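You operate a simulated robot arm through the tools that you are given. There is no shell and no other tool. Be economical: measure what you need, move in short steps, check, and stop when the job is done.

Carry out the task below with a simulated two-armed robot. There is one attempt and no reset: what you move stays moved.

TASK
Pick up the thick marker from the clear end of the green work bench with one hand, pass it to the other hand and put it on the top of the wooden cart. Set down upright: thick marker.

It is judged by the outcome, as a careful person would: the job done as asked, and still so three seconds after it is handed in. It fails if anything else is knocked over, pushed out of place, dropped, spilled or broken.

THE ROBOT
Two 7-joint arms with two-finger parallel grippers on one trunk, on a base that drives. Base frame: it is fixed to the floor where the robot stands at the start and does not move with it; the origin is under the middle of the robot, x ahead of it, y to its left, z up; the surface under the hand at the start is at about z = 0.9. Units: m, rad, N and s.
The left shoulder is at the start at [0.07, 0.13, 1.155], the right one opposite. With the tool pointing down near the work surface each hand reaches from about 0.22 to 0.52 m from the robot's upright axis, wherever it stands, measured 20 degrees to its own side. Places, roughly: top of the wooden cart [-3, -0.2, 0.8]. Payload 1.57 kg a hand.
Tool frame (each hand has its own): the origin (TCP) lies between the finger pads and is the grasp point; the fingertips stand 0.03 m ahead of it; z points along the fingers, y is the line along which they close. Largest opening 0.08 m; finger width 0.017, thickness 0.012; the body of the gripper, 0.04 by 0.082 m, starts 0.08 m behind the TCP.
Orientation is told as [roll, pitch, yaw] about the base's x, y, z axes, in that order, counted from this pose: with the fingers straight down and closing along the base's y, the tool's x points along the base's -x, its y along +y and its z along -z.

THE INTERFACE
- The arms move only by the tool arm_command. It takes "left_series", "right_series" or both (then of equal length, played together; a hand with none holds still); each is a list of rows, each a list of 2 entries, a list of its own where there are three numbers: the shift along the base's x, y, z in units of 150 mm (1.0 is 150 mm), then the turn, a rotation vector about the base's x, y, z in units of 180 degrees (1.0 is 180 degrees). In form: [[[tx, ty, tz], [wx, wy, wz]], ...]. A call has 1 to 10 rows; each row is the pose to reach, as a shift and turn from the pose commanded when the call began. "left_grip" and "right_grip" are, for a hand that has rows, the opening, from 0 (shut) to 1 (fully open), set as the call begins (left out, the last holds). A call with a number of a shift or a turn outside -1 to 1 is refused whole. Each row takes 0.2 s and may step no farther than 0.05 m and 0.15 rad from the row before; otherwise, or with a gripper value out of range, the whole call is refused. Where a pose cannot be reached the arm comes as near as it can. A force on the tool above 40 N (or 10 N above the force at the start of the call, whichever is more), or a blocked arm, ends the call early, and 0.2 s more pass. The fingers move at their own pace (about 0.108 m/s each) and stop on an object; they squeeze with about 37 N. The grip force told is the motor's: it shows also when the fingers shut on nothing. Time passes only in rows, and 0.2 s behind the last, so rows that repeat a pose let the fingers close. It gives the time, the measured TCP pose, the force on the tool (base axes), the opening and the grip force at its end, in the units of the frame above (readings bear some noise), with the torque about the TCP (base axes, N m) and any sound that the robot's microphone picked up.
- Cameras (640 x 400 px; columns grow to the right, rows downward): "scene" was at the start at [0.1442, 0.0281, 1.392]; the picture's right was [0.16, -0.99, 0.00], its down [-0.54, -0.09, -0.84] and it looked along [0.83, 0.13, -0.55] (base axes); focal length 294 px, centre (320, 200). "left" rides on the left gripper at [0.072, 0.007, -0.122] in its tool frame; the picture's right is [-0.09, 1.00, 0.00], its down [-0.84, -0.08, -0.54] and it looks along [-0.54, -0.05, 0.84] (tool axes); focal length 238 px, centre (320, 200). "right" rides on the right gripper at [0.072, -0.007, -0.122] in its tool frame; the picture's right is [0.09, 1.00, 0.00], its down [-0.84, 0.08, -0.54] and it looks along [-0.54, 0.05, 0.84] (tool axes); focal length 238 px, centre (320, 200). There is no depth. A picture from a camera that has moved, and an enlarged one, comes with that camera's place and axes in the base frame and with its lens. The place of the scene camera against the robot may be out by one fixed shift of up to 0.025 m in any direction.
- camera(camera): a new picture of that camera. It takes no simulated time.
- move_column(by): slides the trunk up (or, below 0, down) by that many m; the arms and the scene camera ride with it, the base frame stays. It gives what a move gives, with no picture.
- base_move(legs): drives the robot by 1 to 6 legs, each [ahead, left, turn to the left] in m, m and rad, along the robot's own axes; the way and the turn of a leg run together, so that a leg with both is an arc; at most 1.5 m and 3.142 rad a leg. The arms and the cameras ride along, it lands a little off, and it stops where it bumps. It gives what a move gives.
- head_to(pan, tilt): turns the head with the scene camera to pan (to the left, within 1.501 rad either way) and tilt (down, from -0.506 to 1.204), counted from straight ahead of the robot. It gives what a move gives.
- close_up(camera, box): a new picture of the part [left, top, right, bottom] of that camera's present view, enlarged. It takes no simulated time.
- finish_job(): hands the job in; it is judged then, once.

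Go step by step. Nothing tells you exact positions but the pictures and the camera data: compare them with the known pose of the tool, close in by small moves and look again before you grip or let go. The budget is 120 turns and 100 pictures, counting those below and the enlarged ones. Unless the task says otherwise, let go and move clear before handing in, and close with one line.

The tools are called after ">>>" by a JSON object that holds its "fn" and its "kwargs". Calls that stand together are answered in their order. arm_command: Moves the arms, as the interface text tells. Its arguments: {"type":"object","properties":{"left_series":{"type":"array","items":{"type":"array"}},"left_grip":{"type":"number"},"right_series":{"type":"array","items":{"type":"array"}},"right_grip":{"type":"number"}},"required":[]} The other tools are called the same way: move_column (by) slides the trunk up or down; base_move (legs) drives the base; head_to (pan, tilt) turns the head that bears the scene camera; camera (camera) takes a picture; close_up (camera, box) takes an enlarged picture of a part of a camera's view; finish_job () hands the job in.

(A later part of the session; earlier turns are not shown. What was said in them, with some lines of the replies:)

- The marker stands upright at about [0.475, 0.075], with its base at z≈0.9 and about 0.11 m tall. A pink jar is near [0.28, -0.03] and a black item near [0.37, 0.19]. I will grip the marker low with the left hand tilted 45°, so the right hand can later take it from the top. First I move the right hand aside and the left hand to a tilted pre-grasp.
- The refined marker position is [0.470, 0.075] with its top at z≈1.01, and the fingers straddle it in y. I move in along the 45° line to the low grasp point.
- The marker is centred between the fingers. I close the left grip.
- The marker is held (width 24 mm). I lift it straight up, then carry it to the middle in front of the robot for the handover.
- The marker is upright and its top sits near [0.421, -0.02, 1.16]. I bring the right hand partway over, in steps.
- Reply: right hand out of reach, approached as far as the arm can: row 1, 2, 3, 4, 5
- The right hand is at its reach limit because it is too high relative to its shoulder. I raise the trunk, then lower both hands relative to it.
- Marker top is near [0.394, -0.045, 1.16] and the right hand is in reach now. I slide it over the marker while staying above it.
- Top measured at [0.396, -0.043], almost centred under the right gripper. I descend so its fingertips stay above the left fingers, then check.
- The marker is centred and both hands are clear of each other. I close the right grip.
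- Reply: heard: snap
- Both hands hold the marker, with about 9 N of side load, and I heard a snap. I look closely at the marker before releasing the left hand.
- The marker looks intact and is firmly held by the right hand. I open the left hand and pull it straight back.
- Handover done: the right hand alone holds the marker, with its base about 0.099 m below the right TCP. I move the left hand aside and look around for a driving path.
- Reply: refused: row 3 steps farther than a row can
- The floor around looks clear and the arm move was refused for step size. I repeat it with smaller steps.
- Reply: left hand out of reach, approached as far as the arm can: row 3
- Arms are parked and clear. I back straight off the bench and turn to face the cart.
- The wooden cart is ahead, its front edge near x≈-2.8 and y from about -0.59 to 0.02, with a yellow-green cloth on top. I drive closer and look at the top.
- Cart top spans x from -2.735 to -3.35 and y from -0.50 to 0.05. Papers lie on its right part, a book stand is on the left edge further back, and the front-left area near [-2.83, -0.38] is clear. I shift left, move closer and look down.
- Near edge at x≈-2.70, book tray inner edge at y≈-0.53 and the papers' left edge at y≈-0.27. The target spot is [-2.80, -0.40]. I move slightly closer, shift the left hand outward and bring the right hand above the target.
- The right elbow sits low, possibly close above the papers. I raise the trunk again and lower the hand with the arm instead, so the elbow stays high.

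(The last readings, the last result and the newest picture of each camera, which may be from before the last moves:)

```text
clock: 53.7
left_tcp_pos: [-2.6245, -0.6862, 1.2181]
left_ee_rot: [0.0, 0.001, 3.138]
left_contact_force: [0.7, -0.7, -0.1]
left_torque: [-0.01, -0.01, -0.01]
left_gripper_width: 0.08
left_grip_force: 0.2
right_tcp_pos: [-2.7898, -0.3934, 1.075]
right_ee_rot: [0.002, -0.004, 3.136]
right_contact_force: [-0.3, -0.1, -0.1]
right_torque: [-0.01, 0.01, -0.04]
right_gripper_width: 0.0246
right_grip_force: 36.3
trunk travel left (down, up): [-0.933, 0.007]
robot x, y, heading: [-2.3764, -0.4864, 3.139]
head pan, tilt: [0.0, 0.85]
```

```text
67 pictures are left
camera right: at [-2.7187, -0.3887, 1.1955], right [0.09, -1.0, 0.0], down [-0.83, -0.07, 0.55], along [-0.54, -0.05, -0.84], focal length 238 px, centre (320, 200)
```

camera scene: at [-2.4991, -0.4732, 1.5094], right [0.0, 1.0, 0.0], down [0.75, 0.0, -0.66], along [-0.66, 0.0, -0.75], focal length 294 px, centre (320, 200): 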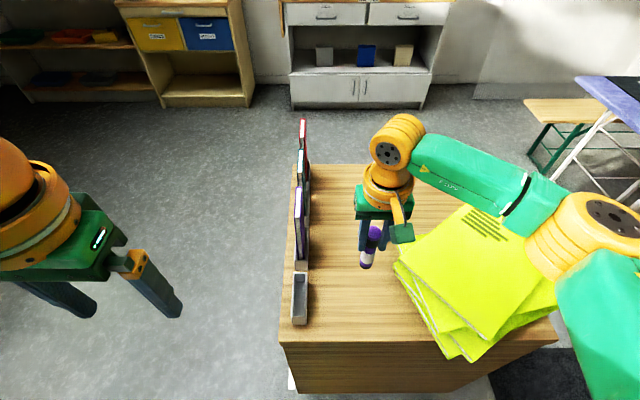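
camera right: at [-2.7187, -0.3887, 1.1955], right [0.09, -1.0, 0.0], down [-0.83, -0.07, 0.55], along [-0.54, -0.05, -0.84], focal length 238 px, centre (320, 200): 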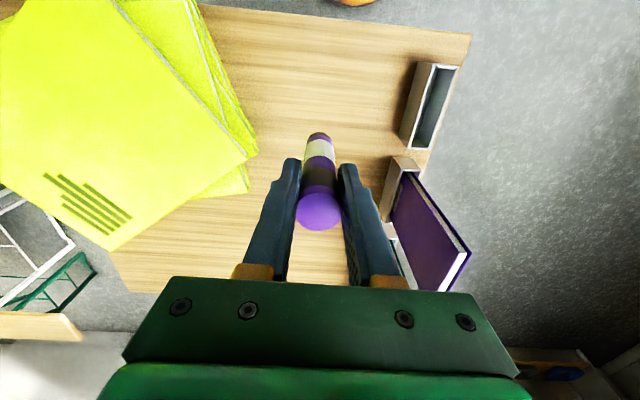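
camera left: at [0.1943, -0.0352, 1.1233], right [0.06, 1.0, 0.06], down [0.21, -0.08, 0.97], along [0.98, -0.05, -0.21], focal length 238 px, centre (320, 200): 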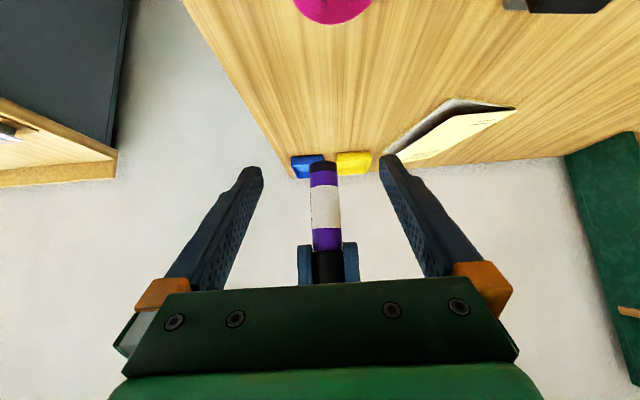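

The elbow is now well above the papers and the marker is upright in the gripper. I descend to just above the cart top, shifting 5 mm left.

>>> {"fn": "arm_command", "kwargs": {"right_series": [[[0, -0.03, -0.25], [0, 0, 0]], [[-0.03, -0.03, -0.5], [0, 0, 0]], [[-0.06, -0.03, -0.75], [0, 0, 0]], [[-0.06, -0.03, -0.95], [0, 0, 0]], [[-0.06, -0.03, -0.95], [0, 0, 0]]]}}

>>> {"fn": "camera", "kwargs": {"camera": "right"}}

>>> {"fn": "close_up", "kwargs": {"camera": "scene", "box": [280, 180, 480, 380]}}

```text
clock: 55.0
left_tcp_pos: [-2.6174, -0.6858, 1.2209]
left_ee_rot: [0.001, -0.004, 3.138]
left_contact_force: [0.0, 0.3, 0.1]
left_torque: [-0.02, -0.01, 0.0]
left_gripper_width: 0.08
left_grip_force: 0.0
right_tcp_pos: [-2.8001, -0.3991, 0.9374]
right_ee_rot: [0.005, -0.019, 3.134]
right_contact_force: [2.1, 0.7, 28.3]
right_torque: [0.03, -0.03, 0.02]
right_gripper_width: 0.025
right_grip_force: 36.5
trunk travel left (down, up): [-0.933, 0.007]
robot x, y, heading: [-2.379, -0.4882, 3.134]
head pan, tilt: [0.0, 0.85]
stopped in row 5 (right hand): the force on the tool passed its limit at 44 N (the readings are from after the stop); the commanded pose is now the measured one
```

```text
66 pictures are left
camera right: at [-2.7272, -0.394, 1.0573], right [0.09, -1.0, 0.0], down [-0.83, -0.07, 0.56], along [-0.56, -0.05, -0.83], focal length 238 px, centre (320, 200)
```

right: 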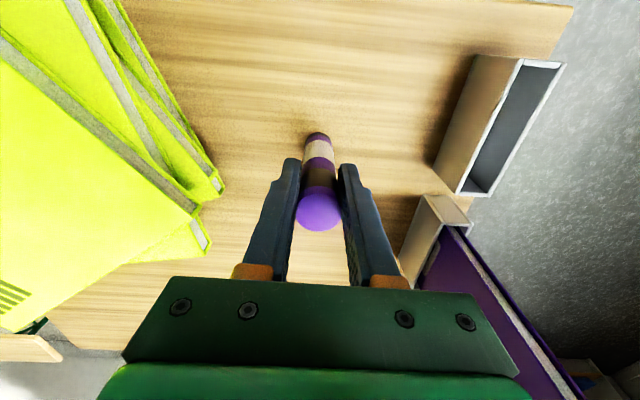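

```text
2.00 times, centred on (380, 280) of scene
camera zoom: at [-2.4921, -0.4737, 1.5102], right [0.0, 1.0, 0.0], down [0.75, 0.0, -0.66], along [-0.66, 0.0, -0.75], focal length 588 px, centre (200, 40)
```

zoom: 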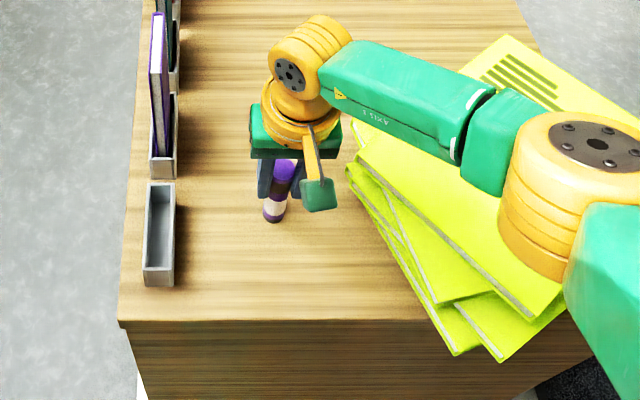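

The marker touched down earlier than expected, so the cart top is at about z≈0.84, and it is pressing with 28 N. I raise slightly to relieve the force.

>>> {"fn": "arm_command", "kwargs": {"right_series": [[[0, 0, 0.015], [0, 0, 0]], [[0, 0, 0.015], [0, 0, 0]]]}}

>>> {"fn": "close_up", "kwargs": {"camera": "right", "box": [240, 110, 400, 240]}}

```text
clock: 55.6
left_tcp_pos: [-2.6198, -0.6864, 1.2191]
left_ee_rot: [-0.002, -0.004, 3.138]
left_contact_force: [-0.3, 0.0, 0.1]
left_torque: [-0.03, 0.02, 0.01]
left_gripper_width: 0.0799
left_grip_force: 0.1
right_tcp_pos: [-2.8009, -0.3994, 0.9374]
right_ee_rot: [0.005, -0.018, 3.136]
right_contact_force: [1.0, 0.6, 16.8]
right_torque: [0.05, 0.08, 0.03]
right_gripper_width: 0.0247
right_grip_force: 36.5
trunk travel left (down, up): [-0.933, 0.007]
robot x, y, heading: [-2.3794, -0.4889, 3.141]
head pan, tilt: [0.0, 0.85]
```

```text
3.08 times, centred on (320, 175) of right
camera zoom: at [-2.7277, -0.3943, 1.0577], right [0.09, -1.0, 0.0], down [-0.83, -0.07, 0.55], along [-0.55, -0.05, -0.83], focal length 733 px, centre (320, 277)
```

zoom: 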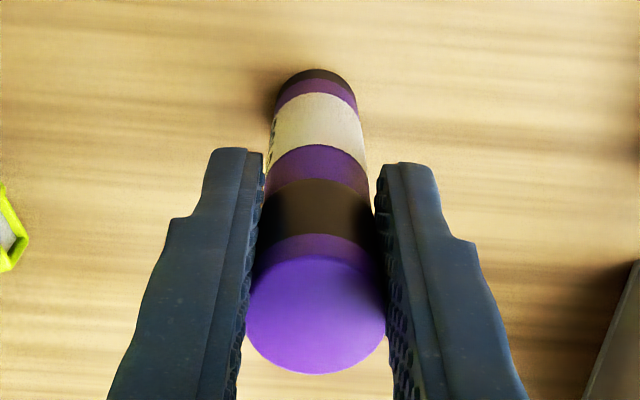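

Still 17 N of downward load and a slight tilt from pressing. I raise 3 mm more.

>>> {"fn": "arm_command", "kwargs": {"right_series": [[[0, 0, 0.018], [0, 0, 0]], [[0, 0, 0.018], [0, 0, 0]], [[0, 0, 0.018], [0, 0, 0]]]}}

```text
clock: 56.4
left_tcp_pos: [-2.6246, -0.6863, 1.2183]
left_ee_rot: [0.0, 0.001, 3.139]
left_contact_force: [0.8, 0.0, -0.2]
left_torque: [-0.01, 0.0, 0.03]
left_gripper_width: 0.0802
left_grip_force: 0.1
right_tcp_pos: [-2.8038, -0.3978, 0.9392]
right_ee_rot: [0.004, -0.009, 3.138]
right_contact_force: [0.4, 1.1, -0.5]
right_torque: [0.01, 0.0, 0.02]
right_gripper_width: 0.0243
right_grip_force: 36.2
trunk travel left (down, up): [-0.933, 0.007]
robot x, y, heading: [-2.3786, -0.4878, 3.142]
head pan, tilt: [0.0, 0.85]
```

The load is relieved and the marker is vertical on the surface. I open the right gripper.

>>> {"fn": "arm_command", "kwargs": {"right_series": [[[0, 0, 0], [0, 0, 0]], [[0, 0, 0], [0, 0, 0]], [[0, 0, 0], [0, 0, 0]], [[0, 0, 0], [0, 0, 0]]], "right_grip": 0.85}}

>>> {"fn": "camera", "kwargs": {"camera": "right"}}

```text
clock: 57.4
left_tcp_pos: [-2.6242, -0.6865, 1.2183]
left_ee_rot: [0.0, 0.0, 3.139]
left_contact_force: [-0.5, -0.6, 0.1]
left_torque: [0.01, 0.01, -0.01]
left_gripper_width: 0.08
left_grip_force: 0.0
right_tcp_pos: [-2.8034, -0.3987, 0.9385]
right_ee_rot: [0.005, -0.009, 3.136]
right_contact_force: [0.2, -0.3, 0.0]
right_torque: [-0.01, 0.0, -0.04]
right_gripper_width: 0.0679
right_grip_force: 0.1
trunk travel left (down, up): [-0.933, 0.007]
robot x, y, heading: [-2.3809, -0.4891, 3.137]
head pan, tilt: [0.0, 0.85]
```

```text
63 pictures are left
camera right: at [-2.7311, -0.3936, 1.0593], right [0.09, -1.0, 0.0], down [-0.83, -0.07, 0.55], along [-0.55, -0.05, -0.83], focal length 238 px, centre (320, 200)
```

right: 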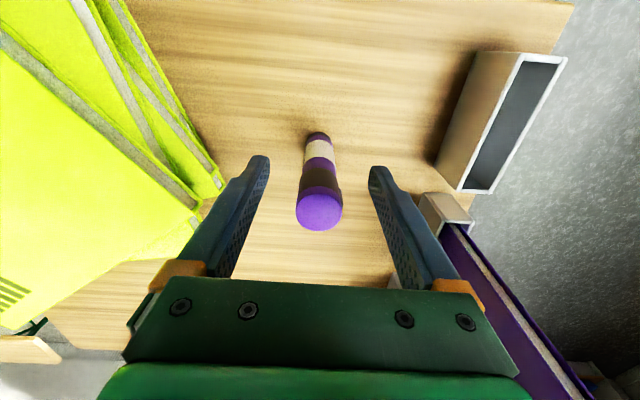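

The marker stands on its own between the open fingers. I lift the hand straight up and check.

>>> {"fn": "arm_command", "kwargs": {"right_series": [[[0, 0, 0.15], [0, 0, 0]], [[0, 0, 0.4], [0, 0, 0]], [[0, 0, 0.7], [0, 0, 0]], [[0, 0, 1.0], [0, 0, 0]], [[0, 0, 1.0], [0, 0, 0]]]}}

>>> {"fn": "base_move", "kwargs": {"legs": [[-0.25, 0, 0]]}}

>>> {"fn": "camera", "kwargs": {"camera": "scene"}}

>>> {"fn": "camera", "kwargs": {"camera": "right"}}

```text
clock: 58.6
left_tcp_pos: [-2.6232, -0.6868, 1.2182]
left_ee_rot: [0.0, 0.001, 3.138]
left_contact_force: [-0.3, -0.2, 0.0]
left_torque: [0.0, 0.0, 0.01]
left_gripper_width: 0.0799
left_grip_force: 0.1
right_tcp_pos: [-2.8028, -0.3998, 1.0894]
right_ee_rot: [0.003, -0.01, 3.135]
right_contact_force: [-0.5, -0.4, -0.3]
right_torque: [0.01, -0.01, -0.01]
right_gripper_width: 0.068
right_grip_force: 0.0
trunk travel left (down, up): [-0.933, 0.007]
robot x, y, heading: [-2.375, -0.4901, 3.138]
head pan, tilt: [0.0, 0.85]
```

```text
clock: 60.4
left_tcp_pos: [-2.3754, -0.6865, 1.2167]
left_ee_rot: [-0.001, 0.003, 3.133]
left_contact_force: [-0.7, -0.6, 0.3]
left_torque: [-0.01, -0.03, 0.0]
left_gripper_width: 0.0803
left_grip_force: 0.0
right_tcp_pos: [-2.5526, -0.3982, 1.0887]
right_ee_rot: [0.005, -0.011, 3.133]
right_contact_force: [-1.0, 0.2, -0.4]
right_torque: [0.0, 0.0, -0.02]
right_gripper_width: 0.0681
right_grip_force: 0.1
trunk travel left (down, up): [-0.933, 0.007]
robot x, y, heading: [-2.1221, -0.4885, 3.129]
head pan, tilt: [0.0, 0.85]
```

```text
62 pictures are left
camera scene: at [-2.2508, -0.4743, 1.5089], right [0.01, 1.0, 0.0], down [0.75, -0.01, -0.66], along [-0.66, 0.01, -0.75], focal length 294 px, centre (320, 200)
```

scene: 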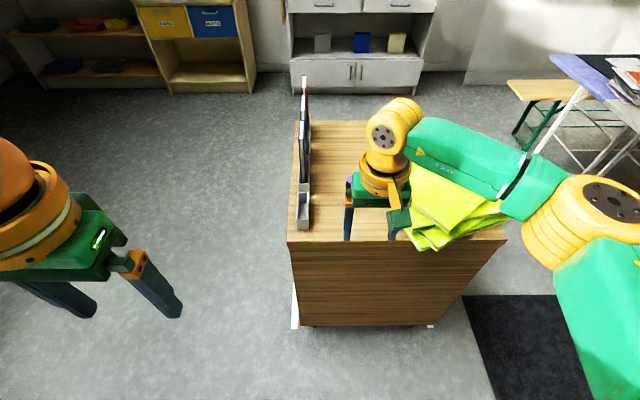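

```text
61 pictures are left
camera right: at [-2.4805, -0.3936, 1.2088], right [0.08, -1.0, 0.0], down [-0.83, -0.07, 0.55], along [-0.55, -0.05, -0.84], focal length 238 px, centre (320, 200)
```

right: 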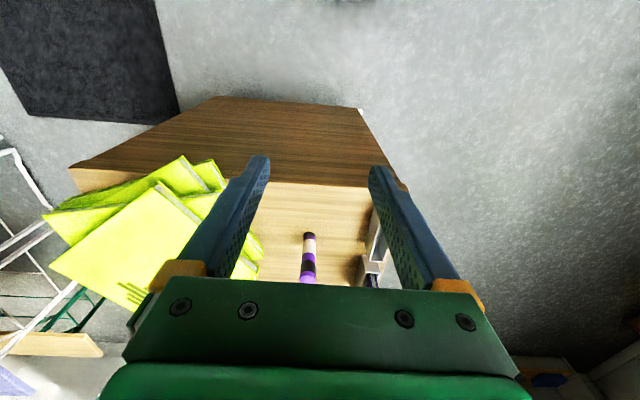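

The marker stands upright on the cart top, nothing else on the cart was disturbed, and both hands are clear. I hand the job in.

>>> {"fn": "finish_job", "kwargs": {}}

```text
The job is handed in.
```

The thick marker was picked up with the left hand, passed to the right, and now stands upright on top of the wooden cart. One "snap" sounded during the handover, but the marker looked intact in close-ups.
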